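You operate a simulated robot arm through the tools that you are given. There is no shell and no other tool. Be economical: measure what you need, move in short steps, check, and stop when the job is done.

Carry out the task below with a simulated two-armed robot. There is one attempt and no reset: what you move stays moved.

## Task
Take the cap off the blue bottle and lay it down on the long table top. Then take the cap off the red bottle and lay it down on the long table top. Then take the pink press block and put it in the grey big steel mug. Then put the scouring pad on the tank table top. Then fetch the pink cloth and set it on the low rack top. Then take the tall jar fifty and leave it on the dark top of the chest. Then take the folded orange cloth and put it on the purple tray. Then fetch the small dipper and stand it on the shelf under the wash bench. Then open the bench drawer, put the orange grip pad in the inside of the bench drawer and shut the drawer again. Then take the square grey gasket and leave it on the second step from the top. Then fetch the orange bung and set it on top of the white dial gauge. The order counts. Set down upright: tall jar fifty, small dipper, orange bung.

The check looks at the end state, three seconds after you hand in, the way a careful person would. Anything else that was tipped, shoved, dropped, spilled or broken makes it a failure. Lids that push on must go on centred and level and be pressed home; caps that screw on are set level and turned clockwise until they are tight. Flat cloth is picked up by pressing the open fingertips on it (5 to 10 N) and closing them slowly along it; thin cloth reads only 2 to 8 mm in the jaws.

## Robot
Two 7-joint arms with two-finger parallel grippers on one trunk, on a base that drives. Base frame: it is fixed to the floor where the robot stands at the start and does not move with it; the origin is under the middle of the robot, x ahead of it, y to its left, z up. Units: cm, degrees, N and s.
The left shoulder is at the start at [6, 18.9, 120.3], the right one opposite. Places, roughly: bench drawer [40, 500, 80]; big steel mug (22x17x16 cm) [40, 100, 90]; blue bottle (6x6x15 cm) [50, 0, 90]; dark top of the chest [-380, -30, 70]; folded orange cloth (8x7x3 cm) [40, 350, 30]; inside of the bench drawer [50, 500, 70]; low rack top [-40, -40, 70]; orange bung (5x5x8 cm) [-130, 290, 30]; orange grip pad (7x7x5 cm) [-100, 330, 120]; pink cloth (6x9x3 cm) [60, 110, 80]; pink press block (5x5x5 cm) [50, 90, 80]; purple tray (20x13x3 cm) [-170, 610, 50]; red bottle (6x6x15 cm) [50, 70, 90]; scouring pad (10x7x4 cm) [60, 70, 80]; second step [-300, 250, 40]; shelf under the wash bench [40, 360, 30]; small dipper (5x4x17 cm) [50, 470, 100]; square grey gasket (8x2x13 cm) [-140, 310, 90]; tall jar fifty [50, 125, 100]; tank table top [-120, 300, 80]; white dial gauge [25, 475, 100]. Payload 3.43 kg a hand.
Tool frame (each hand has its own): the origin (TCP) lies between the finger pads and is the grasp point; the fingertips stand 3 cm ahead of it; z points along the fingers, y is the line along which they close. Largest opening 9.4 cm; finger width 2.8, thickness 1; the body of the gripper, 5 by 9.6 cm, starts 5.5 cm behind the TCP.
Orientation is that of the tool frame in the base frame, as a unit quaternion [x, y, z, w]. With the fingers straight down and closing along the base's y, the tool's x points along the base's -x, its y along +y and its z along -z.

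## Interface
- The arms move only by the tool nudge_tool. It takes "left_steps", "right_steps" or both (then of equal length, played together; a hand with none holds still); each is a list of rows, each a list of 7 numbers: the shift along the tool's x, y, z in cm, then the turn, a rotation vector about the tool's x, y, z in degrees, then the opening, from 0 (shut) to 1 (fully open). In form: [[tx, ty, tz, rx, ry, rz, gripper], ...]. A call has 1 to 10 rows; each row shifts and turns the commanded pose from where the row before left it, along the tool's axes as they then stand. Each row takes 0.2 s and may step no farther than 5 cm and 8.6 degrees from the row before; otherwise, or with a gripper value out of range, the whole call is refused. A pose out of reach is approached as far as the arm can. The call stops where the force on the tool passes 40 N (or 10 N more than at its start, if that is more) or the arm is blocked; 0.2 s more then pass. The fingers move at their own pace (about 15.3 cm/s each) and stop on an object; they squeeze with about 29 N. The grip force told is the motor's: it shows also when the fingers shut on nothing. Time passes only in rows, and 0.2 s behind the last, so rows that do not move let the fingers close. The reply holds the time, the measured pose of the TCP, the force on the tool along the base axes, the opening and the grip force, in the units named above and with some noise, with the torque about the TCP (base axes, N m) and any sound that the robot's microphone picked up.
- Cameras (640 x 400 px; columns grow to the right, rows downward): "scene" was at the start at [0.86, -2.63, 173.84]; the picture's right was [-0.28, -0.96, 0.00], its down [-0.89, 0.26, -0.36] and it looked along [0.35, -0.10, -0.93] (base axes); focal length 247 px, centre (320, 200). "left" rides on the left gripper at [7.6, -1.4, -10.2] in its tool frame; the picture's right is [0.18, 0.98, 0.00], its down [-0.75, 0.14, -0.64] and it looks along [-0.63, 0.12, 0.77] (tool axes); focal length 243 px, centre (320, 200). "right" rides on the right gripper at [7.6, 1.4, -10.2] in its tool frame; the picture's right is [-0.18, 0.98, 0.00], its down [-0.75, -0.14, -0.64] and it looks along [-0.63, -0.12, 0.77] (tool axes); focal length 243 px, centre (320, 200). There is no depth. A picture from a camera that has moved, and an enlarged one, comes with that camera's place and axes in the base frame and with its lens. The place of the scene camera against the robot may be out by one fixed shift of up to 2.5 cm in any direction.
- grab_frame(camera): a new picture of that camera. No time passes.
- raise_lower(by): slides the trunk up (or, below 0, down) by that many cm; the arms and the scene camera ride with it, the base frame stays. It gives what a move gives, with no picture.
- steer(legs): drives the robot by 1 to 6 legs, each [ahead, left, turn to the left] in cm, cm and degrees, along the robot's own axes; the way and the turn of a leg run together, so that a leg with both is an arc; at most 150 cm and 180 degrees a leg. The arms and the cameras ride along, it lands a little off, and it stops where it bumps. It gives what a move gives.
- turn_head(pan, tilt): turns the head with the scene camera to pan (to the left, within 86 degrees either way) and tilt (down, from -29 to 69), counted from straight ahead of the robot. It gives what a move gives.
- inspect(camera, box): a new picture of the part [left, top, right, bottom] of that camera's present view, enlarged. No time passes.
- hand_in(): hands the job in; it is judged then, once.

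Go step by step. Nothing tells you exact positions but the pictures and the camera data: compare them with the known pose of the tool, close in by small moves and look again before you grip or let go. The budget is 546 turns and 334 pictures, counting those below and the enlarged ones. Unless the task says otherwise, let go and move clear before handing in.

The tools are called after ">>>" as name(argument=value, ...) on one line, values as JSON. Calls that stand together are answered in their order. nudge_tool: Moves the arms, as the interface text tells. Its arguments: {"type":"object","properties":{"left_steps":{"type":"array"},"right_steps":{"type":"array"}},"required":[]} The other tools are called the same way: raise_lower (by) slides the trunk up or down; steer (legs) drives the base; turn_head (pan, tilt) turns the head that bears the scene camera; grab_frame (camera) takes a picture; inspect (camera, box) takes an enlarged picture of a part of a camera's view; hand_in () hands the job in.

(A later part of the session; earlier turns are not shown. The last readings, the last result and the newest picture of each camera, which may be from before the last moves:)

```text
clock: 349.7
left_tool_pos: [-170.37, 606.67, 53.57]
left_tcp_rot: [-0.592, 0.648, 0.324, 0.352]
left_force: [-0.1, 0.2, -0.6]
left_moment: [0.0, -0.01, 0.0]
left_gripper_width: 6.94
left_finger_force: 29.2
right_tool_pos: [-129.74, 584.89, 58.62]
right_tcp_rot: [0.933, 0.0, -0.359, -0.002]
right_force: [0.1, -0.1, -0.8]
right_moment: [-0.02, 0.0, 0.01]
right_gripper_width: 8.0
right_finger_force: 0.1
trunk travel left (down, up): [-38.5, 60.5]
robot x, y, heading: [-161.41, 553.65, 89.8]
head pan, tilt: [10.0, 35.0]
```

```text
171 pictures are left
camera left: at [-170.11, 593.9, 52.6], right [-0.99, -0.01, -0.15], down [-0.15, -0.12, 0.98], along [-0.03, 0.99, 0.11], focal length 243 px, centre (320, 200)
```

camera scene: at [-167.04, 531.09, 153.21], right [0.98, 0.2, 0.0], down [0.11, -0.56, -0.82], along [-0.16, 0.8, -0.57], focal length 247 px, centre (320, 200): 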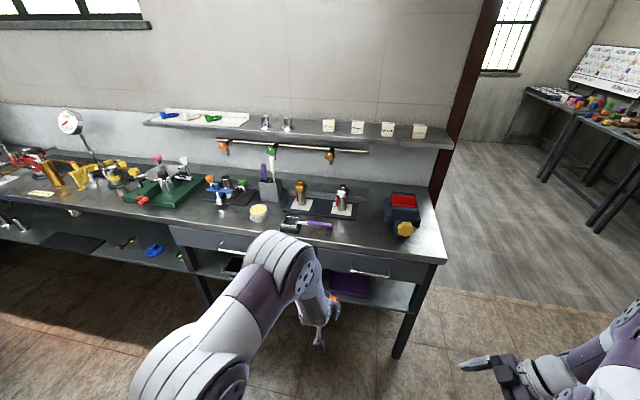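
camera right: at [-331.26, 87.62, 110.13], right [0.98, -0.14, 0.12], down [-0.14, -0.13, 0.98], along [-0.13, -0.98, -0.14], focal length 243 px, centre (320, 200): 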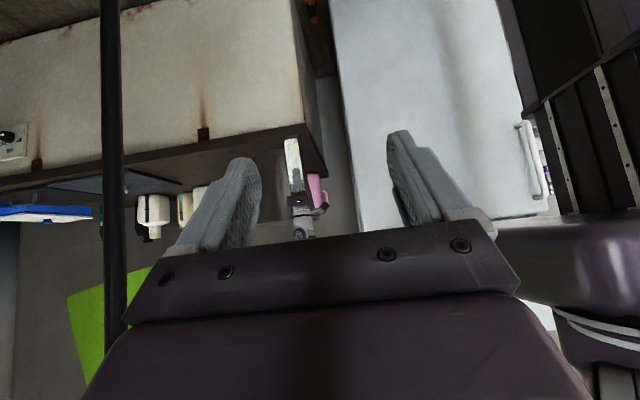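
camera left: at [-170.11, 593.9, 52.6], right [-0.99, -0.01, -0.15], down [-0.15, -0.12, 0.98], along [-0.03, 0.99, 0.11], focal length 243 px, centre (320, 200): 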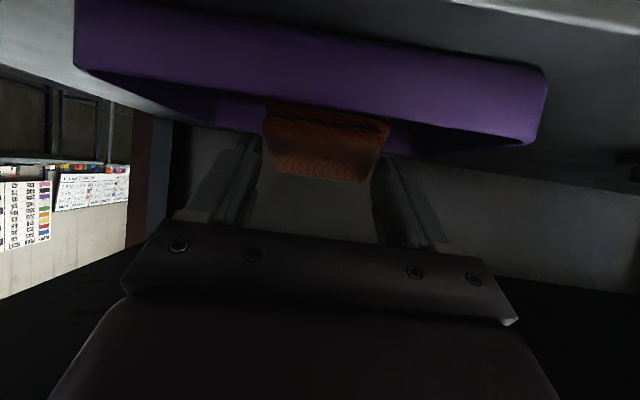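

>>> nudge_tool(left_steps=[[0.4, 0, 0.27, 0, 0, 0, 0], [0.3, 0, 0.2, 0, 0, 0, 0]])

>>> nudge_tool(left_steps=[[0.3, 0, 0.2, 0, 0, 0, 0], [0, 0, 0, 0, 0, 0, 0]])

```text
clock: 350.3
left_tool_pos: [-170.31, 606.72, 53.14]
left_tcp_rot: [-0.591, 0.646, 0.327, 0.355]
left_force: [-1.0, -2.9, 27.8]
left_moment: [0.0, -0.19, 0.08]
left_gripper_width: 6.95
left_finger_force: 29.4
right_tool_pos: [-129.88, 584.73, 58.76]
right_tcp_rot: [0.933, 0.0, -0.36, -0.004]
right_force: [0.1, -0.6, 0.1]
right_moment: [0.0, -0.03, 0.02]
right_gripper_width: 8.0
right_finger_force: 0.0
trunk travel left (down, up): [-38.5, 60.5]
robot x, y, heading: [-161.19, 553.58, 89.7]
head pan, tilt: [10.0, 35.0]
```

```text
clock: 350.9
left_tool_pos: [-170.17, 606.89, 52.66]
left_tcp_rot: [-0.591, 0.647, 0.327, 0.355]
left_force: [-0.3, 10.8, 30.1]
left_moment: [0.7, -0.36, 0.31]
left_gripper_width: 6.97
left_finger_force: 28.8
right_tool_pos: [-129.86, 584.77, 58.81]
right_tcp_rot: [0.934, 0.001, -0.359, -0.002]
right_force: [-0.2, 0.7, 0.1]
right_moment: [0.0, -0.03, -0.02]
right_gripper_width: 7.99
right_finger_force: 0.1
trunk travel left (down, up): [-38.5, 60.5]
robot x, y, heading: [-161.31, 554.17, 89.8]
head pan, tilt: [10.0, 35.0]
```

>>> nudge_tool(left_steps=[[-0.5, 0, -0.3, 0, 0, 0, 0], [0, 0, 0, 0, 0, 0, 0.78], [0, 0, 0, 0, 0, 0, 0.9], [0, 0, 0, 0, 0, 0, 0.95], [0, 0, -2, 0, 0, 0, 0.95], [0, 0, -3, 0, 0, 0, 0.95], [2.0, 0, -3.2, 0, 0, 0, 0.95], [-2.5, 0, -1.6, 0, 0, 0, 0.95], [-2.5, 0, -1.6, 0, 0, 0, 0.95]])

>>> nudge_tool(left_steps=[[-2.5, 0, -1.6, 0, 7, 0, 0.95], [-2.5, 0, -1.6, 0, 7, 0, 0.95]])

>>> inspect(camera="left", box=[200, 0, 440, 140])

```text
clock: 352.9
left_tool_pos: [-170.85, 598.69, 61.45]
left_tcp_rot: [-0.593, 0.648, 0.324, 0.351]
left_force: [0.0, 0.9, 0.1]
left_moment: [-0.03, 0.01, 0.0]
left_gripper_width: 8.94
left_finger_force: 0.1
right_tool_pos: [-129.88, 584.84, 58.75]
right_tcp_rot: [0.933, 0.0, -0.359, -0.002]
right_force: [0.3, -0.6, 0.7]
right_moment: [-0.02, 0.02, 0.02]
right_gripper_width: 7.99
right_finger_force: 0.0
trunk travel left (down, up): [-38.5, 60.5]
robot x, y, heading: [-161.15, 553.93, 90.1]
head pan, tilt: [10.0, 35.0]
```

```text
clock: 353.6
left_tool_pos: [-171.22, 598.85, 66.24]
left_tcp_rot: [-0.629, 0.687, 0.248, 0.267]
left_force: [-1.7, -4.3, 1.4]
left_moment: [0.34, -0.03, 0.05]
left_gripper_width: 8.93
left_finger_force: 0.0
right_tool_pos: [-129.95, 584.81, 58.77]
right_tcp_rot: [0.933, 0.001, -0.359, -0.002]
right_force: [0.1, 0.3, -0.2]
right_moment: [-0.02, 0.01, 0.02]
right_gripper_width: 7.99
right_finger_force: 0.0
trunk travel left (down, up): [-38.5, 60.5]
robot x, y, heading: [-161.51, 553.75, 89.8]
head pan, tilt: [10.0, 35.0]
stopped in row 2 (left hand): the force on the tool passed its limit (the readings are from after the stop); the commanded pose is now the measured one
```

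```text
2.67 times, centred on (320, 70) of left
camera zoom: at [-170.96, 586.22, 68.68], right [-0.99, -0.05, -0.12], down [-0.13, 0.13, 0.98], along [-0.03, 0.99, -0.13], focal length 647 px, centre (320, 547)
```

zoom: 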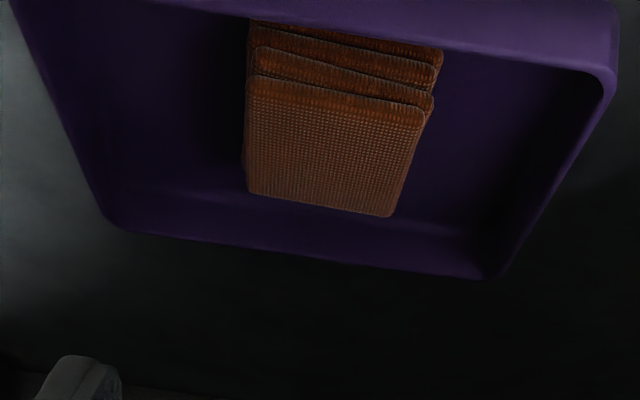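

>>> nudge_tool(left_steps=[[0.7, 0, 0.7, 0, 0, 0, 0.95]])

>>> steer(legs=[[-45, 0, 0]])

>>> grab_frame(camera="left")

>>> grab_frame(camera="scene")

```text
clock: 354.0
left_tool_pos: [-171.24, 598.78, 65.42]
left_tcp_rot: [-0.628, 0.687, 0.248, 0.267]
left_force: [1.1, -1.7, 0.7]
left_moment: [0.07, 0.05, 0.05]
left_gripper_width: 8.92
left_finger_force: 0.1
right_tool_pos: [-129.84, 584.8, 58.69]
right_tcp_rot: [0.933, 0.0, -0.359, -0.002]
right_force: [0.5, -0.4, -0.6]
right_moment: [0.03, 0.02, 0.0]
right_gripper_width: 8.02
right_finger_force: 0.0
trunk travel left (down, up): [-38.5, 60.5]
robot x, y, heading: [-161.19, 553.49, 89.9]
head pan, tilt: [10.0, 35.0]
```

```text
clock: 356.6
left_tool_pos: [-171.25, 555.37, 65.3]
left_tcp_rot: [-0.626, 0.689, 0.248, 0.268]
left_force: [-0.2, 0.3, -0.7]
left_moment: [-0.01, 0.01, 0.06]
left_gripper_width: 8.93
left_finger_force: 0.0
right_tool_pos: [-129.93, 541.22, 58.69]
right_tcp_rot: [0.933, -0.005, -0.36, -0.004]
right_force: [-0.1, -0.3, -0.6]
right_moment: [0.02, 0.0, 0.02]
right_gripper_width: 7.97
right_finger_force: 0.0
trunk travel left (down, up): [-38.5, 60.5]
robot x, y, heading: [-161.78, 510.27, 89.2]
head pan, tilt: [10.0, 35.0]
```

```text
169 pictures are left
camera left: at [-171.1, 542.82, 67.75], right [-0.99, -0.04, -0.12], down [-0.12, 0.13, 0.98], along [-0.03, 0.99, -0.13], focal length 243 px, centre (320, 200)
```

left: 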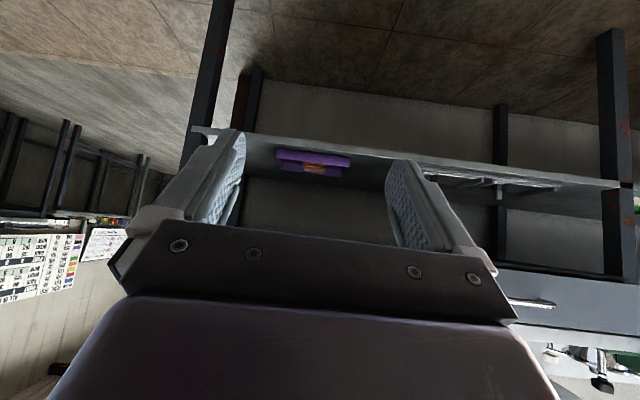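

```text
168 pictures are left
camera scene: at [-161.74, 511.79, 129.21], right [0.99, 0.16, 0.0], down [0.09, -0.57, -0.82], along [-0.13, 0.81, -0.57], focal length 247 px, centre (320, 200)
```

scene: 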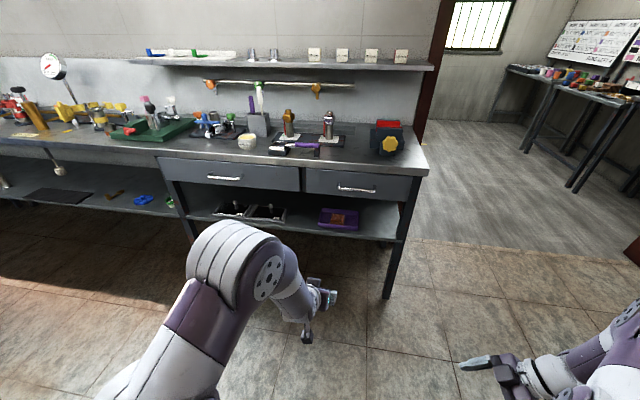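

>>> raise_lower(by=40)

>>> raise_lower(by=9)

>>> steer(legs=[[0, 0, -90], [100, 0, 0], [0, -45, 0]])

>>> turn_head(pan=0, tilt=40)

>>> grab_frame(camera="scene")

```text
clock: 360.4
left_tool_pos: [-171.3, 555.62, 105.44]
left_tcp_rot: [-0.626, 0.689, 0.247, 0.268]
left_force: [0.0, -0.3, -0.6]
left_moment: [0.01, 0.01, 0.0]
left_gripper_width: 8.91
left_finger_force: 0.0
right_tool_pos: [-129.91, 541.06, 98.7]
right_tcp_rot: [0.933, -0.004, -0.36, -0.003]
right_force: [-0.1, 0.0, 0.0]
right_moment: [-0.06, 0.0, -0.01]
right_gripper_width: 7.99
right_finger_force: 0.2
trunk travel left (down, up): [-78.5, 20.5]
robot x, y, heading: [-161.54, 510.53, 89.6]
head pan, tilt: [10.0, 35.0]
```

```text
clock: 361.7
left_tool_pos: [-171.34, 555.46, 114.43]
left_tcp_rot: [-0.626, 0.689, 0.247, 0.268]
left_force: [0.9, -0.6, 0.0]
left_moment: [0.01, -0.03, 0.0]
left_gripper_width: 8.96
left_finger_force: 0.0
right_tool_pos: [-129.94, 541.0, 107.65]
right_tcp_rot: [0.934, -0.004, -0.358, -0.004]
right_force: [0.3, 0.1, -0.3]
right_moment: [0.01, -0.03, -0.01]
right_gripper_width: 7.96
right_finger_force: 0.2
trunk travel left (down, up): [-87.5, 11.5]
robot x, y, heading: [-161.53, 510.13, 89.1]
head pan, tilt: [10.0, 35.0]
```

```text
clock: 372.9
left_tool_pos: [-18.9, 472.95, 114.35]
left_tcp_rot: [0.051, 0.93, -0.018, 0.364]
left_force: [-0.5, -0.1, 0.3]
left_moment: [0.01, 0.0, -0.02]
left_gripper_width: 8.94
left_finger_force: 0.0
right_tool_pos: [-33.75, 431.77, 107.71]
right_tcp_rot: [-0.653, 0.667, 0.249, 0.257]
right_force: [-0.2, 0.3, 1.2]
right_moment: [0.02, -0.01, -0.02]
right_gripper_width: 8.0
right_finger_force: 0.1
trunk travel left (down, up): [-87.5, 11.5]
robot x, y, heading: [-63.84, 463.61, -1.5]
head pan, tilt: [10.0, 35.0]
```

```text
clock: 373.7
left_tool_pos: [-18.77, 472.84, 114.4]
left_tcp_rot: [0.051, 0.93, -0.017, 0.364]
left_force: [0.5, -0.4, 0.7]
left_moment: [0.03, -0.03, 0.0]
left_gripper_width: 8.91
left_finger_force: 0.0
right_tool_pos: [-33.75, 431.62, 107.64]
right_tcp_rot: [-0.653, 0.667, 0.249, 0.259]
right_force: [-0.4, 0.5, -0.2]
right_moment: [0.03, 0.0, -0.04]
right_gripper_width: 8.0
right_finger_force: 0.0
trunk travel left (down, up): [-87.5, 11.5]
robot x, y, heading: [-63.98, 463.56, -1.3]
head pan, tilt: [0.0, 40.0]
```

```text
167 pictures are left
camera scene: at [-60.24, 462.69, 177.45], right [-0.02, -1.0, 0.0], down [-0.64, 0.02, -0.77], along [0.77, -0.02, -0.64], focal length 247 px, centre (320, 200)
```

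scene: 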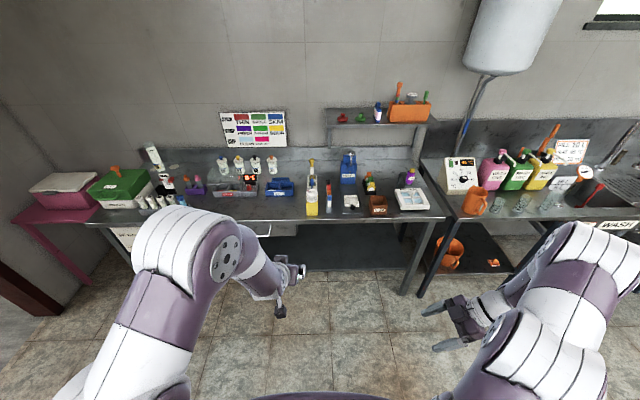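

>>> inspect(camera="scene", box=[80, 130, 280, 250])

>>> inspect(camera="scene", box=[260, 130, 460, 250])

```text
3.20 times, centred on (180, 190) of scene
camera zoom: at [-60.24, 462.69, 177.45], right [-0.02, -1.0, 0.0], down [-0.64, 0.02, -0.77], along [0.77, -0.02, -0.64], focal length 790 px, centre (768, 232)
```

zoom: 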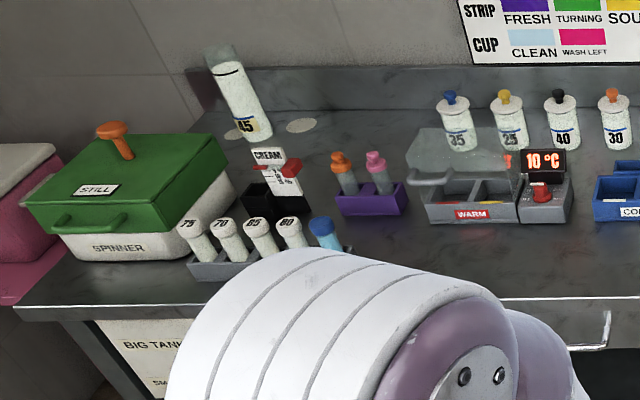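

```text
3.20 times, centred on (360, 190) of scene
camera zoom: at [-60.24, 462.69, 177.45], right [-0.02, -1.0, 0.0], down [-0.64, 0.02, -0.77], along [0.77, -0.02, -0.64], focal length 790 px, centre (192, 232)
```

zoom: 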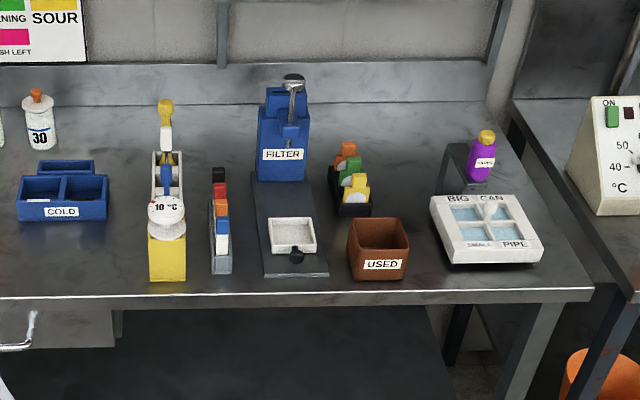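

>>> raise_lower(by=10)

>>> steer(legs=[[38, 0, 1.4]])

>>> grab_frame(camera="left")

>>> turn_head(pan=5, tilt=50)

>>> grab_frame(camera="scene")

```text
clock: 375.0
left_tool_pos: [-18.85, 472.88, 124.31]
left_tcp_rot: [0.052, 0.93, -0.018, 0.364]
left_force: [0.9, -0.5, -0.4]
left_moment: [0.0, 0.04, -0.03]
left_gripper_width: 8.91
left_finger_force: 0.1
right_tool_pos: [-33.66, 431.77, 117.74]
right_tcp_rot: [-0.652, 0.667, 0.25, 0.259]
right_force: [-0.2, -0.5, 0.1]
right_moment: [0.0, 0.03, 0.0]
right_gripper_width: 8.0
right_finger_force: 0.1
trunk travel left (down, up): [-97.5, 1.5]
robot x, y, heading: [-64.28, 463.83, -1.3]
head pan, tilt: [0.0, 40.0]
```

```text
clock: 377.4
left_tool_pos: [19.03, 472.62, 124.43]
left_tcp_rot: [0.045, 0.93, -0.015, 0.365]
left_force: [-0.1, 0.9, -0.6]
left_moment: [0.01, 0.04, -0.01]
left_gripper_width: 8.95
left_finger_force: 0.1
right_tool_pos: [4.69, 431.43, 117.77]
right_tcp_rot: [-0.658, 0.663, 0.25, 0.257]
right_force: [0.4, 0.4, -0.3]
right_moment: [-0.01, -0.01, -0.03]
right_gripper_width: 7.99
right_finger_force: 0.1
trunk travel left (down, up): [-97.5, 1.5]
robot x, y, heading: [-26.44, 463.3, -0.7]
head pan, tilt: [0.0, 40.0]
```

```text
164 pictures are left
camera left: at [6.24, 472.49, 126.78], right [-0.04, 0.99, -0.12], down [0.13, 0.12, 0.98], along [0.99, 0.02, -0.13], focal length 243 px, centre (320, 200)
```

left: 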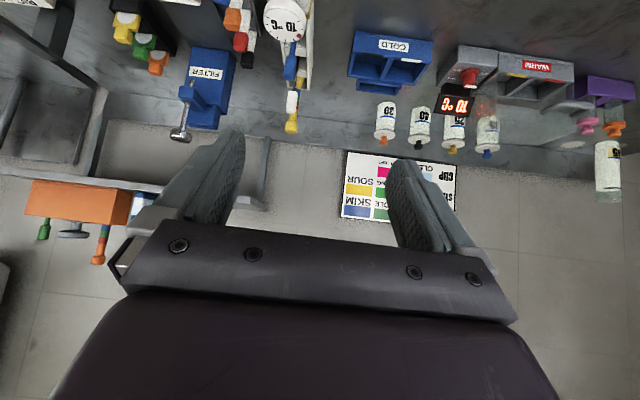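

```text
clock: 378.1
left_tool_pos: [19.03, 472.81, 124.3]
left_tcp_rot: [0.046, 0.93, -0.015, 0.364]
left_force: [0.2, -0.1, 0.4]
left_moment: [-0.02, -0.01, -0.02]
left_gripper_width: 8.93
left_finger_force: 0.1
right_tool_pos: [4.83, 431.35, 117.64]
right_tcp_rot: [-0.657, 0.663, 0.252, 0.257]
right_force: [0.3, 0.1, 0.3]
right_moment: [0.0, -0.03, -0.03]
right_gripper_width: 7.97
right_finger_force: 0.0
trunk travel left (down, up): [-97.5, 1.5]
robot x, y, heading: [-26.27, 463.17, -0.6]
head pan, tilt: [5.0, 50.0]
```

```text
163 pictures are left
camera scene: at [-22.93, 462.76, 186.04], right [0.07, -1.0, 0.0], down [-0.76, -0.06, -0.64], along [0.64, 0.05, -0.77], focal length 247 px, centre (320, 200)
```

scene: 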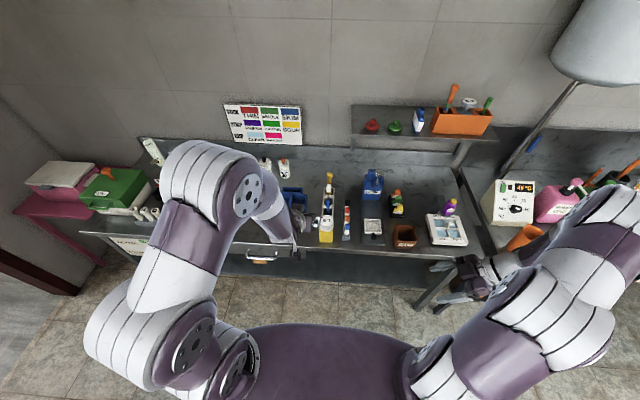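

>>> inspect(camera="left", box=[160, 0, 360, 140])

>>> inspect(camera="scene", box=[270, 150, 430, 270])

```text
2.86 times, centred on (260, 70) of left
camera zoom: at [6.44, 472.49, 126.72], right [-0.04, 0.99, -0.12], down [0.13, 0.12, 0.98], along [0.99, 0.02, -0.13], focal length 693 px, centre (491, 571)
```

zoom: 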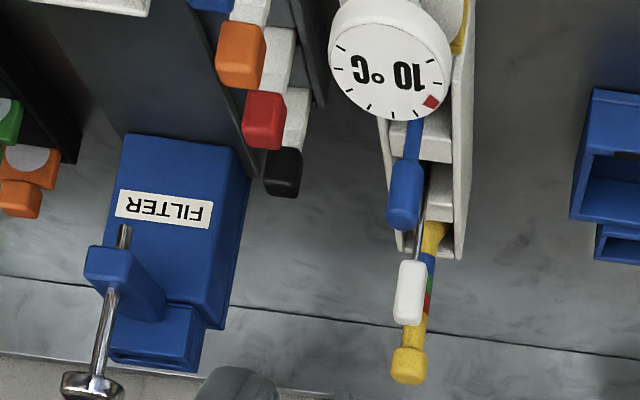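

```text
3.33 times, centred on (350, 210) of scene
camera zoom: at [-22.93, 462.76, 186.04], right [0.07, -1.0, 0.0], down [-0.76, -0.06, -0.64], along [0.64, 0.05, -0.77], focal length 824 px, centre (220, 167)
```

zoom: 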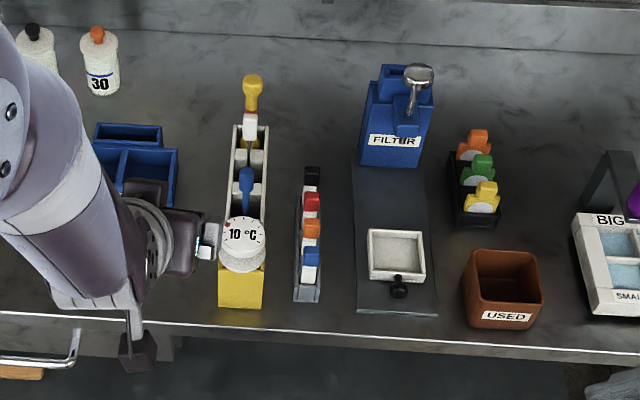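

>>> nudge_tool(left_steps=[[0, 0, 0, 0, 8.5, 0, 0.9], [0, 0, 0, 0, 8.5, 0, 0.9], [0, -1.5, 0, 0, 8.5, 0, 0.9], [0, -2, 0, 0, 8.5, 0, 0.9], [0, -2, 0, 0, 8.5, 0, 0.9], [-3, -2, 0, 0, 0, 0, 0.9]])

>>> grab_frame(camera="left")

```text
clock: 379.5
left_tool_pos: [22.0, 468.27, 124.82]
left_tcp_rot: [0.039, 0.993, 0.026, 0.112]
left_force: [0.6, -0.5, 0.6]
left_moment: [0.0, -0.01, 0.0]
left_gripper_width: 8.44
left_finger_force: 0.1
left hand out of reach, approached as far as the arm can: row 3, 4, 6
right_tool_pos: [4.89, 431.25, 117.65]
right_tcp_rot: [-0.656, 0.663, 0.252, 0.257]
right_force: [0.5, 0.2, -0.7]
right_moment: [0.01, 0.01, 0.0]
right_gripper_width: 7.98
right_finger_force: 0.0
trunk travel left (down, up): [-97.5, 1.5]
robot x, y, heading: [-26.27, 463.16, -0.6]
head pan, tilt: [5.0, 50.0]
```

```text
160 pictures are left
camera left: at [12.19, 467.1, 132.98], right [-0.11, 0.99, 0.02], down [0.6, 0.05, 0.8], along [0.79, 0.1, -0.6], focal length 243 px, centre (320, 200)
```

left: 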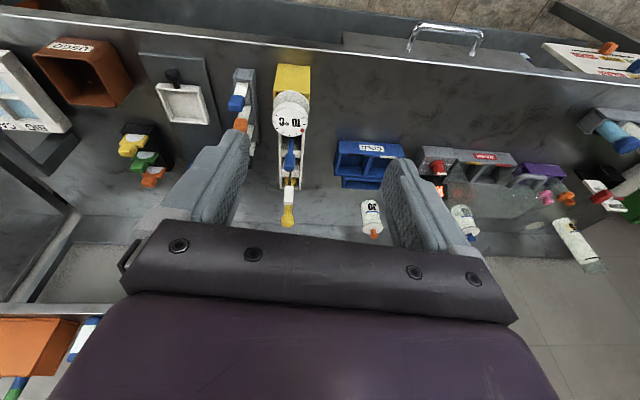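

>>> steer(legs=[[12, 0, 0]])

>>> inspect(camera="left", box=[200, 20, 400, 240])

```text
clock: 380.8
left_tool_pos: [33.83, 468.34, 124.93]
left_tcp_rot: [0.038, 0.992, 0.026, 0.114]
left_force: [-0.1, -0.3, 0.2]
left_moment: [0.01, 0.0, -0.01]
left_gripper_width: 8.45
left_finger_force: 0.1
right_tool_pos: [16.78, 431.25, 117.64]
right_tcp_rot: [-0.657, 0.663, 0.251, 0.257]
right_force: [-0.4, 0.6, -0.6]
right_moment: [0.0, 0.04, 0.02]
right_gripper_width: 8.0
right_finger_force: 0.1
trunk travel left (down, up): [-97.5, 1.5]
robot x, y, heading: [-14.1, 462.91, -0.4]
head pan, tilt: [5.0, 50.0]
```

```text
1.82 times, centred on (300, 130) of left
camera zoom: at [24.01, 467.11, 133.08], right [-0.11, 0.99, 0.02], down [0.59, 0.05, 0.8], along [0.8, 0.1, -0.6], focal length 441 px, centre (356, 327)
```

zoom: 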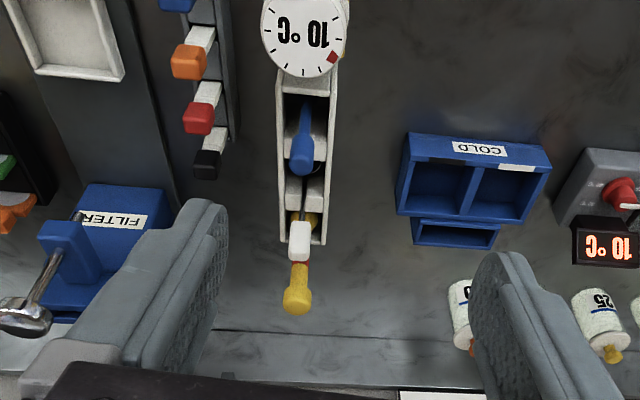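

>>> grab_frame(camera="right")

```text
158 pictures are left
camera right: at [15.13, 418.8, 120.21], right [-0.98, 0.15, 0.12], down [0.14, 0.13, 0.98], along [0.13, 0.98, -0.15], focal length 243 px, centre (320, 200)
```

right: 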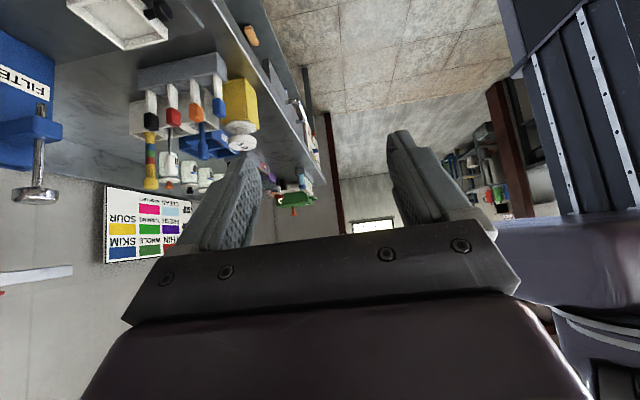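

>>> inspect(camera="right", box=[110, 30, 290, 200])

```text
2.35 times, centred on (200, 115) of right
camera zoom: at [15.13, 418.8, 120.21], right [-0.98, 0.15, 0.12], down [0.14, 0.13, 0.98], along [0.13, 0.98, -0.15], focal length 571 px, centre (602, 400)
```

zoom: 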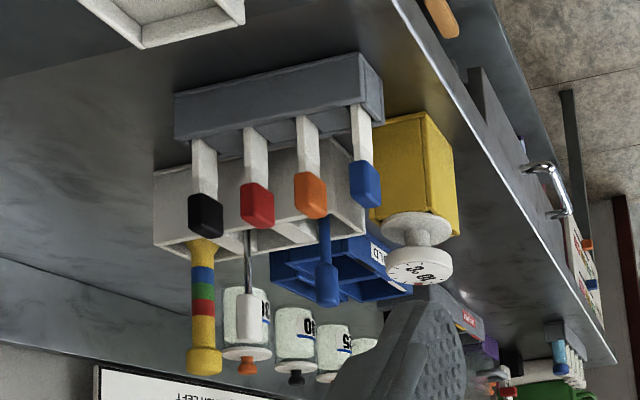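

>>> inspect(camera="left", box=[255, 20, 345, 190])

>>> inspect(camera="right", box=[150, 90, 230, 190])

```text
2.35 times, centred on (300, 105) of left
camera zoom: at [24.01, 467.11, 133.08], right [-0.11, 0.99, 0.02], down [0.59, 0.05, 0.8], along [0.8, 0.1, -0.6], focal length 571 px, centre (367, 424)
```

zoom: 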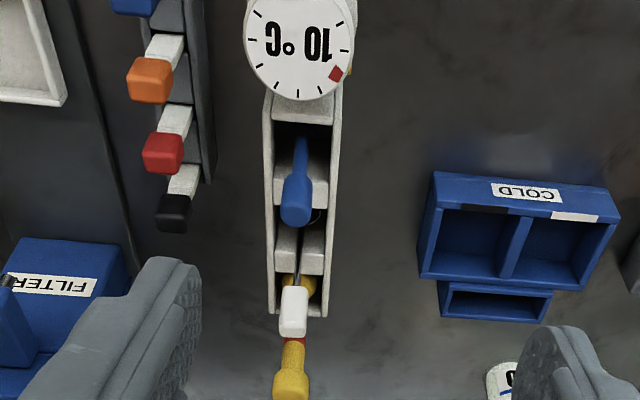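

```text
4.00 times, centred on (190, 140) of right
camera zoom: at [15.13, 418.8, 120.21], right [-0.98, 0.15, 0.12], down [0.14, 0.13, 0.98], along [0.13, 0.98, -0.15], focal length 970 px, centre (840, 440)
```

zoom: 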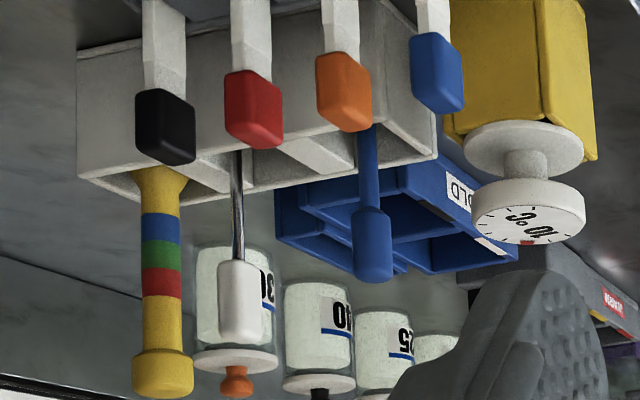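

>>> nudge_tool(left_steps=[[4, 0, 0, 0, 0, 0, 0.6], [4, 0, 0, 0, 0, 0, 0.6], [4, 0, 0, 0, 0, 0, 0.6]])

```text
clock: 381.6
left_tool_pos: [22.75, 469.46, 122.07]
left_tcp_rot: [0.038, 0.993, 0.026, 0.113]
left_force: [0.1, 0.4, 0.5]
left_moment: [0.01, 0.01, -0.01]
left_gripper_width: 5.64
left_finger_force: 0.1
right_tool_pos: [16.94, 431.28, 117.66]
right_tcp_rot: [-0.657, 0.663, 0.252, 0.256]
right_force: [0.2, 0.4, 0.2]
right_moment: [0.0, -0.01, -0.02]
right_gripper_width: 8.01
right_finger_force: 0.0
trunk travel left (down, up): [-97.5, 1.5]
robot x, y, heading: [-13.76, 463.16, -0.5]
head pan, tilt: [5.0, 50.0]
```

>>> nudge_tool(left_steps=[[0, 0, 0, 1.25, 6.5, 0, 0.6], [0, 0, 0, 1.25, 6.5, 0, 0.6], [0, -4, -3, 0, 0, 0, 0.6]])

>>> steer(legs=[[19, 0, 0]])

>>> grab_frame(camera="left")

```text
clock: 382.4
left_tool_pos: [20.87, 465.63, 123.21]
left_tcp_rot: [0.039, 0.997, 0.018, 0.06]
left_force: [-1.0, -0.1, 0.3]
left_moment: [0.01, -0.02, -0.02]
left_gripper_width: 5.62
left_finger_force: 0.1
left hand out of reach, approached as far as the arm can: row 2, 3
right_tool_pos: [16.63, 431.13, 117.76]
right_tcp_rot: [-0.658, 0.662, 0.251, 0.257]
right_force: [-0.3, -0.5, 0.3]
right_moment: [0.01, 0.0, -0.01]
right_gripper_width: 7.99
right_finger_force: 0.0
trunk travel left (down, up): [-97.5, 1.5]
robot x, y, heading: [-14.21, 463.18, -0.5]
head pan, tilt: [5.0, 50.0]
```

```text
clock: 383.9
left_tool_pos: [39.02, 465.39, 123.35]
left_tcp_rot: [0.038, 0.997, 0.017, 0.06]
left_force: [0.2, -1.0, 0.2]
left_moment: [0.01, -0.01, -0.02]
left_gripper_width: 5.65
left_finger_force: 0.0
right_tool_pos: [34.84, 430.99, 117.88]
right_tcp_rot: [-0.657, 0.662, 0.251, 0.258]
right_force: [0.0, 0.3, -0.2]
right_moment: [0.0, -0.01, -0.03]
right_gripper_width: 7.98
right_finger_force: 0.1
trunk travel left (down, up): [-97.5, 1.5]
robot x, y, heading: [4.03, 462.86, -0.8]
head pan, tilt: [5.0, 50.0]
```

```text
154 pictures are left
camera left: at [30.11, 464.36, 132.53], right [-0.11, 0.99, 0.02], down [0.68, 0.06, 0.73], along [0.73, 0.09, -0.68], focal length 243 px, centre (320, 200)
```

left: 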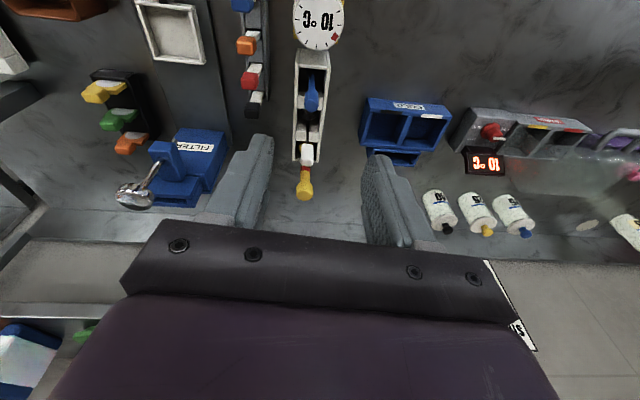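

>>> nudge_tool(left_steps=[[0, 0, 4, 0, 0, 0, 0.6], [0, 0, 4, 1.7, 7, 0, 0.6], [-4, 0, 0, 0, 0, 0, 0.6], [-4, 0, 0, 0, 0, 0, 0.6], [-4, 0, 0, 0, 0, 0, 0.6]])

>>> grab_frame(camera="left")

```text
clock: 385.1
left_tool_pos: [46.2, 466.54, 114.02]
left_tcp_rot: [0.037, 0.995, -0.001, 0.09]
left_force: [0.5, 0.5, 1.2]
left_moment: [-0.01, 0.01, 0.0]
left_gripper_width: 5.63
left_finger_force: 0.1
left hand out of reach, approached as far as the arm can: row 2, 3, 4, 5
right_tool_pos: [35.16, 431.09, 117.65]
right_tcp_rot: [-0.657, 0.663, 0.251, 0.257]
right_force: [0.1, 0.0, -0.5]
right_moment: [0.01, -0.02, 0.0]
right_gripper_width: 8.0
right_finger_force: 0.0
trunk travel left (down, up): [-97.5, 1.5]
robot x, y, heading: [4.48, 462.97, -0.6]
head pan, tilt: [5.0, 50.0]
```

```text
153 pictures are left
camera left: at [36.74, 465.88, 122.66], right [-0.11, 0.99, -0.03], down [0.63, 0.09, 0.77], along [0.76, 0.07, -0.64], focal length 243 px, centre (320, 200)
```

left: 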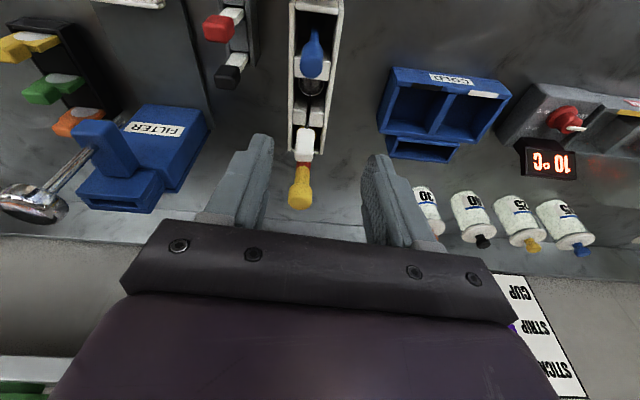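

>>> nudge_tool(left_steps=[[0, 0, 0, 0, -8.3, 0, 0.5], [0, 0, 0, 0, -8.3, 0, 0.5], [0, 0, 0, 0, -8.3, 0, 0.5]])

>>> grab_frame(camera="left")

```text
clock: 385.9
left_tool_pos: [46.62, 467.12, 114.89]
left_tcp_rot: [0.04, 0.978, 0.02, 0.204]
left_force: [0.0, 0.1, -0.2]
left_moment: [0.0, -0.01, 0.02]
left_gripper_width: 4.69
left_finger_force: 0.1
left hand out of reach, approached as far as the arm can: row 2
right_tool_pos: [35.0, 430.98, 117.86]
right_tcp_rot: [-0.657, 0.662, 0.251, 0.257]
right_force: [-0.6, 0.1, 0.3]
right_moment: [-0.05, -0.01, -0.02]
right_gripper_width: 7.98
right_finger_force: 0.1
trunk travel left (down, up): [-97.5, 1.5]
robot x, y, heading: [4.27, 462.86, -0.7]
head pan, tilt: [5.0, 50.0]
```

```text
152 pictures are left
camera left: at [35.4, 466.16, 121.22], right [-0.1, 0.99, -0.02], down [0.44, 0.06, 0.9], along [0.89, 0.08, -0.44], focal length 243 px, centre (320, 200)
```

left: 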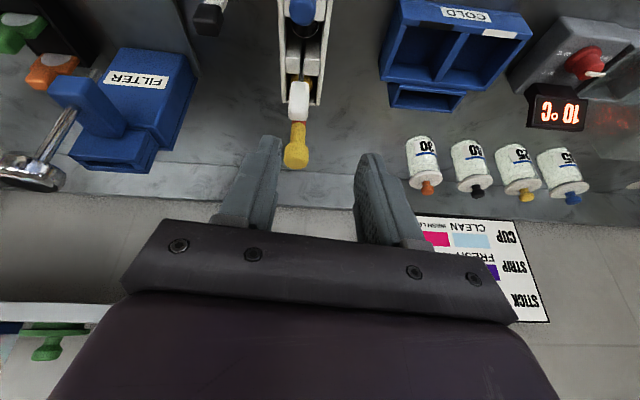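

>>> nudge_tool(left_steps=[[1.2, -1.2, 2.8, 0, 0, 0, 0.5], [1.2, 0, 2.8, 0, -5.5, 0, 0.5], [0, 0, 0, 0, -5.5, 0, 0.5]])

>>> grab_frame(camera="left")

```text
clock: 386.7
left_tool_pos: [46.51, 466.34, 108.58]
left_tcp_rot: [0.041, 0.954, 0.017, 0.296]
left_force: [0.2, -0.6, -0.3]
left_moment: [0.03, 0.0, -0.01]
left_gripper_width: 4.68
left_finger_force: 0.0
right_tool_pos: [35.11, 431.09, 117.68]
right_tcp_rot: [-0.657, 0.662, 0.251, 0.256]
right_force: [-0.7, -0.6, -0.4]
right_moment: [0.01, -0.01, 0.0]
right_gripper_width: 7.98
right_finger_force: 0.1
trunk travel left (down, up): [-97.5, 1.5]
robot x, y, heading: [4.49, 462.95, -0.7]
head pan, tilt: [5.0, 50.0]
```

```text
151 pictures are left
camera left: at [34.34, 465.54, 112.6], right [-0.08, 1.0, -0.05], down [0.27, 0.07, 0.96], along [0.96, 0.07, -0.27], focal length 243 px, centre (320, 200)
```

left: 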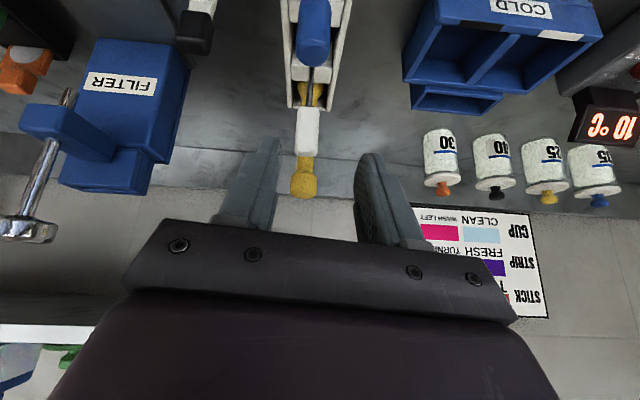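

>>> nudge_tool(left_steps=[[-0.6, -0.3, 3, 0, 0, 0, 0.5], [-0.6, -0.3, 3, 0, 0, 0, 0.5], [0, 0, 1.5, 0, 0, 0, 0.5]])

>>> grab_frame(camera="left")

```text
clock: 387.5
left_tool_pos: [51.66, 465.63, 102.93]
left_tcp_rot: [0.042, 0.955, 0.017, 0.294]
left_force: [-0.7, 0.5, -0.4]
left_moment: [0.01, -0.02, -0.02]
left_gripper_width: 4.7
left_finger_force: 0.1
right_tool_pos: [35.13, 430.9, 117.61]
right_tcp_rot: [-0.657, 0.663, 0.252, 0.257]
right_force: [-0.3, 0.2, -0.7]
right_moment: [-0.01, 0.0, 0.01]
right_gripper_width: 7.98
right_finger_force: 0.1
trunk travel left (down, up): [-97.5, 1.5]
robot x, y, heading: [4.13, 462.86, -0.6]
head pan, tilt: [5.0, 50.0]
```

```text
150 pictures are left
camera left: at [39.52, 464.78, 107.01], right [-0.09, 1.0, -0.05], down [0.27, 0.07, 0.96], along [0.96, 0.07, -0.27], focal length 243 px, centre (320, 200)
```

left: 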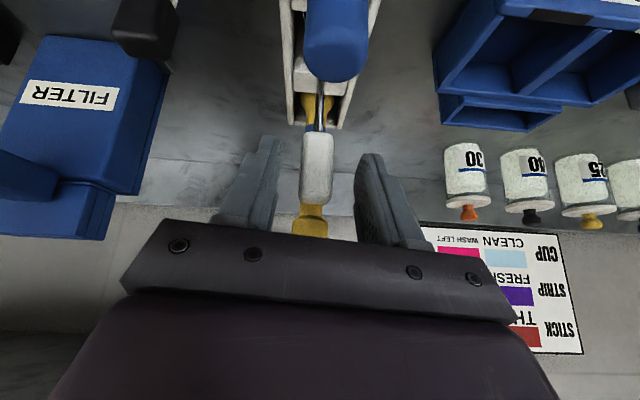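

>>> nudge_tool(left_steps=[[0, 0, 1.5, 0, 0, 0, 0.5], [0, 0, 1.0, 0, 0, 0, 0.5]])

>>> grab_frame(camera="left")

```text
clock: 388.1
left_tool_pos: [53.16, 465.79, 100.95]
left_tcp_rot: [0.041, 0.955, 0.017, 0.294]
left_force: [0.2, 0.1, 0.6]
left_moment: [0.02, 0.03, -0.03]
left_gripper_width: 4.69
left_finger_force: 0.1
right_tool_pos: [35.23, 431.09, 117.72]
right_tcp_rot: [-0.658, 0.662, 0.251, 0.256]
right_force: [0.0, -0.2, -0.7]
right_moment: [-0.04, -0.02, -0.02]
right_gripper_width: 7.99
right_finger_force: 0.0
trunk travel left (down, up): [-97.5, 1.5]
robot x, y, heading: [4.35, 462.58, -0.7]
head pan, tilt: [5.0, 50.0]
```

```text
149 pictures are left
camera left: at [40.95, 464.85, 105.09], right [-0.09, 1.0, -0.05], down [0.27, 0.07, 0.96], along [0.96, 0.07, -0.27], focal length 243 px, centre (320, 200)
```

left: 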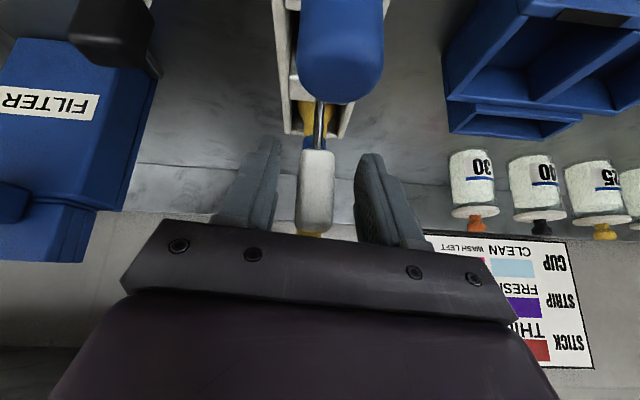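

>>> nudge_tool(left_steps=[[0, 0, 0, 0, 0, 0, 0.35], [0, 0, 0, 0, 0, 0, 0.2], [0, 0, 0, 0, 0, 0, 0.1], [0, 0, 0, 0, 0, 0, 0], [0, 0, 0, 0, 0, 0, 0]])

>>> grab_frame(camera="left")

```text
clock: 389.3
left_tool_pos: [53.21, 465.67, 101.04]
left_tcp_rot: [0.041, 0.954, 0.018, 0.296]
left_force: [0.2, -0.9, 2.2]
left_moment: [-0.18, -0.04, 0.02]
left_gripper_width: 2.34
left_finger_force: 28.5
right_tool_pos: [35.14, 431.09, 117.77]
right_tcp_rot: [-0.657, 0.663, 0.252, 0.257]
right_force: [-0.2, 0.1, 1.0]
right_moment: [-0.02, -0.03, 0.02]
right_gripper_width: 7.98
right_finger_force: 0.1
trunk travel left (down, up): [-97.5, 1.5]
robot x, y, heading: [4.36, 462.83, -0.9]
head pan, tilt: [5.0, 50.0]
```

```text
148 pictures are left
camera left: at [40.9, 464.82, 105.13], right [-0.09, 1.0, -0.05], down [0.27, 0.07, 0.96], along [0.96, 0.07, -0.27], focal length 243 px, centre (320, 200)
```

left: 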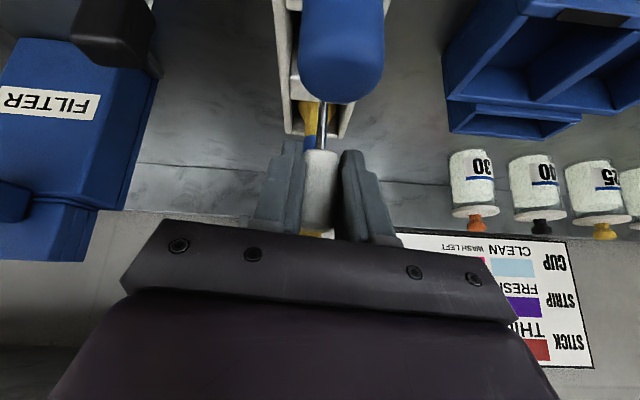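

>>> nudge_tool(left_steps=[[-0.28, 0, -0.41, 0, 0, 0, 0], [-0.56, 0, -0.82, 0, 0, 0, 0], [-0.84, 0, -1.23, 0, 0, 0, 0], [-1.13, 0, -1.64, 0, 0, 0, 0], [-1.13, 0, -1.64, 0, 0, 0, 0]])

>>> grab_frame(camera="left")

```text
clock: 390.5
left_tool_pos: [53.07, 465.43, 108.18]
left_tcp_rot: [0.04, 0.955, 0.018, 0.294]
left_force: [0.1, 1.3, -0.3]
left_moment: [0.02, 0.01, -0.01]
left_gripper_width: 2.31
left_finger_force: 29.5
right_tool_pos: [35.08, 431.07, 117.71]
right_tcp_rot: [-0.657, 0.662, 0.252, 0.256]
right_force: [0.3, -0.1, -0.1]
right_moment: [-0.03, -0.01, -0.04]
right_gripper_width: 8.0
right_finger_force: 0.1
trunk travel left (down, up): [-97.5, 1.5]
robot x, y, heading: [4.09, 462.42, -0.5]
head pan, tilt: [5.0, 50.0]
```

```text
147 pictures are left
camera left: at [40.94, 464.51, 112.25], right [-0.09, 1.0, -0.05], down [0.27, 0.07, 0.96], along [0.96, 0.07, -0.27], focal length 243 px, centre (320, 200)
```

left: 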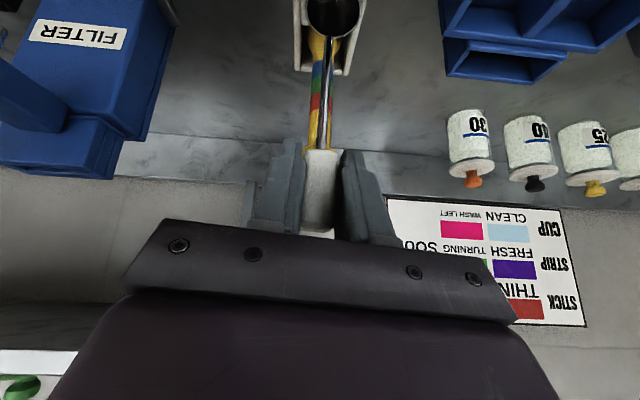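

>>> nudge_tool(left_steps=[[-1.13, 0, -1.64, 0, 0, 0, 0], [-1.13, 0, -1.64, 0, 0, 0, 0], [-1.13, 0, -1.64, 0, 0, 0, 0], [-0.84, 0, -1.23, 0, 0, 0, 0]])

>>> grab_frame(camera="left")

>>> grab_frame(camera="right")

```text
clock: 391.5
left_tool_pos: [53.12, 464.93, 115.47]
left_tcp_rot: [0.041, 0.955, 0.018, 0.294]
left_force: [-0.2, 0.2, 0.0]
left_moment: [0.01, -0.01, 0.0]
left_gripper_width: 2.32
left_finger_force: 29.2
right_tool_pos: [35.18, 431.0, 117.6]
right_tcp_rot: [-0.657, 0.663, 0.252, 0.257]
right_force: [0.2, -0.1, 0.2]
right_moment: [0.0, 0.02, -0.01]
right_gripper_width: 7.97
right_finger_force: 0.0
trunk travel left (down, up): [-97.5, 1.5]
robot x, y, heading: [4.08, 462.88, -0.6]
head pan, tilt: [5.0, 50.0]
```

```text
146 pictures are left
camera left: at [40.88, 464.05, 119.53], right [-0.09, 1.0, -0.05], down [0.27, 0.07, 0.96], along [0.96, 0.07, -0.27], focal length 243 px, centre (320, 200)
```

left: 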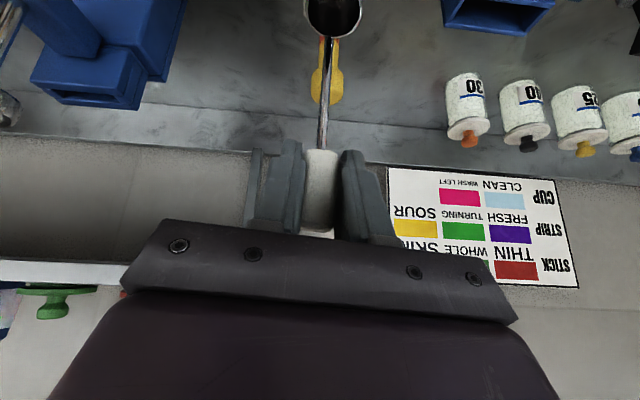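

```text
145 pictures are left
camera right: at [33.48, 418.58, 120.17], right [-0.98, 0.15, 0.12], down [0.14, 0.13, 0.98], along [0.13, 0.98, -0.15], focal length 243 px, centre (320, 200)
```

right: 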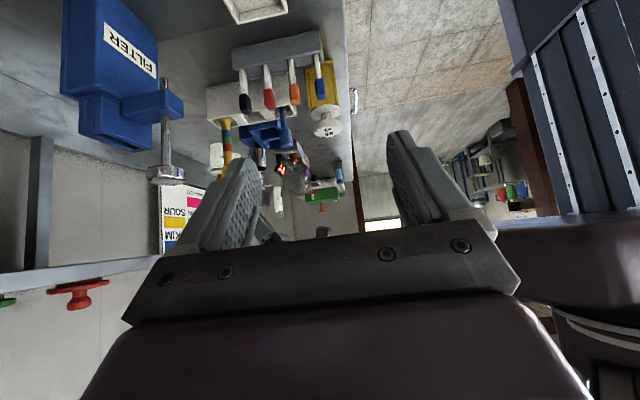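

>>> nudge_tool(left_steps=[[-1.13, 0, -1.64, 0, 0, 0, 0], [0, 0, 0, 0, 0, 0, 0]])

>>> inspect(camera="right", box=[190, 90, 360, 220])

```text
clock: 392.1
left_tool_pos: [53.11, 465.02, 117.42]
left_tcp_rot: [0.04, 0.955, 0.018, 0.294]
left_force: [-0.1, -0.5, -1.2]
left_moment: [-0.03, -0.04, 0.0]
left_gripper_width: 2.31
left_finger_force: 28.7
right_tool_pos: [35.09, 430.97, 117.78]
right_tcp_rot: [-0.658, 0.663, 0.251, 0.256]
right_force: [0.1, 0.6, -0.1]
right_moment: [0.01, 0.03, -0.01]
right_gripper_width: 7.97
right_finger_force: 0.1
trunk travel left (down, up): [-97.5, 1.5]
robot x, y, heading: [3.9, 462.65, -0.7]
head pan, tilt: [5.0, 50.0]
```

```text
3.08 times, centred on (275, 155) of right
camera zoom: at [33.49, 418.58, 120.17], right [-0.98, 0.15, 0.12], down [0.14, 0.13, 0.98], along [0.13, 0.98, -0.15], focal length 746 px, centre (458, 338)
```

zoom: 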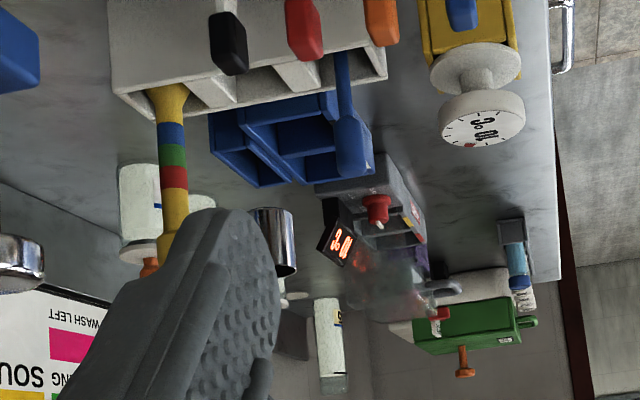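

>>> steer(legs=[[-48, 0, 0], [0, -112, 0]])

>>> raise_lower(by=-40)

>>> raise_lower(by=-22)

>>> grab_frame(camera="left")

```text
clock: 400.3
left_tool_pos: [4.89, 354.55, 117.29]
left_tcp_rot: [0.033, 0.955, 0.019, 0.294]
left_force: [0.3, 0.2, 0.7]
left_moment: [0.01, 0.02, 0.02]
left_gripper_width: 2.31
left_finger_force: 28.7
right_tool_pos: [-12.67, 320.28, 117.73]
right_tcp_rot: [0.662, -0.658, -0.253, -0.254]
right_force: [-0.1, -0.1, 0.2]
right_moment: [-0.01, 0.0, 0.02]
right_gripper_width: 7.96
right_finger_force: 0.0
trunk travel left (down, up): [-97.5, 1.5]
robot x, y, heading: [-44.14, 351.81, 0.2]
head pan, tilt: [5.0, 50.0]
```

```text
clock: 404.1
left_tool_pos: [4.82, 354.45, 77.32]
left_tcp_rot: [0.033, 0.955, 0.02, 0.295]
left_force: [-0.4, 0.0, 0.1]
left_moment: [-0.01, 0.0, 0.02]
left_gripper_width: 2.3
left_finger_force: 28.8
right_tool_pos: [-12.57, 320.29, 77.7]
right_tcp_rot: [0.663, -0.657, -0.255, -0.254]
right_force: [-0.9, -0.4, 0.1]
right_moment: [0.02, -0.01, -0.03]
right_gripper_width: 7.96
right_finger_force: 0.0
trunk travel left (down, up): [-57.5, 41.5]
robot x, y, heading: [-43.7, 351.35, 0.3]
head pan, tilt: [5.0, 50.0]
```

```text
clock: 406.4
left_tool_pos: [4.92, 354.44, 55.42]
left_tcp_rot: [0.034, 0.955, 0.02, 0.295]
left_force: [-0.6, 0.7, 0.0]
left_moment: [0.01, 0.0, -0.05]
left_gripper_width: 2.33
left_finger_force: 28.6
right_tool_pos: [-12.71, 320.21, 55.64]
right_tcp_rot: [0.662, -0.658, -0.253, -0.254]
right_force: [-0.4, -0.7, -0.7]
right_moment: [0.03, 0.0, 0.01]
right_gripper_width: 8.0
right_finger_force: 0.0
trunk travel left (down, up): [-35.5, 63.5]
robot x, y, heading: [-43.43, 351.47, 0.0]
head pan, tilt: [5.0, 50.0]
```

```text
143 pictures are left
camera left: at [-7.34, 353.37, 59.52], right [-0.1, 0.99, -0.05], down [0.27, 0.07, 0.96], along [0.96, 0.08, -0.27], focal length 243 px, centre (320, 200)
```

left: 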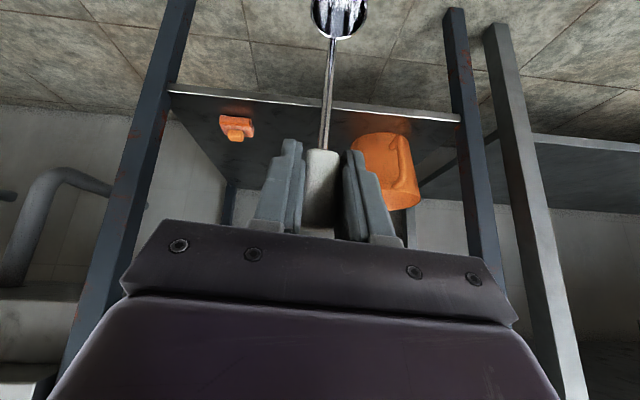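

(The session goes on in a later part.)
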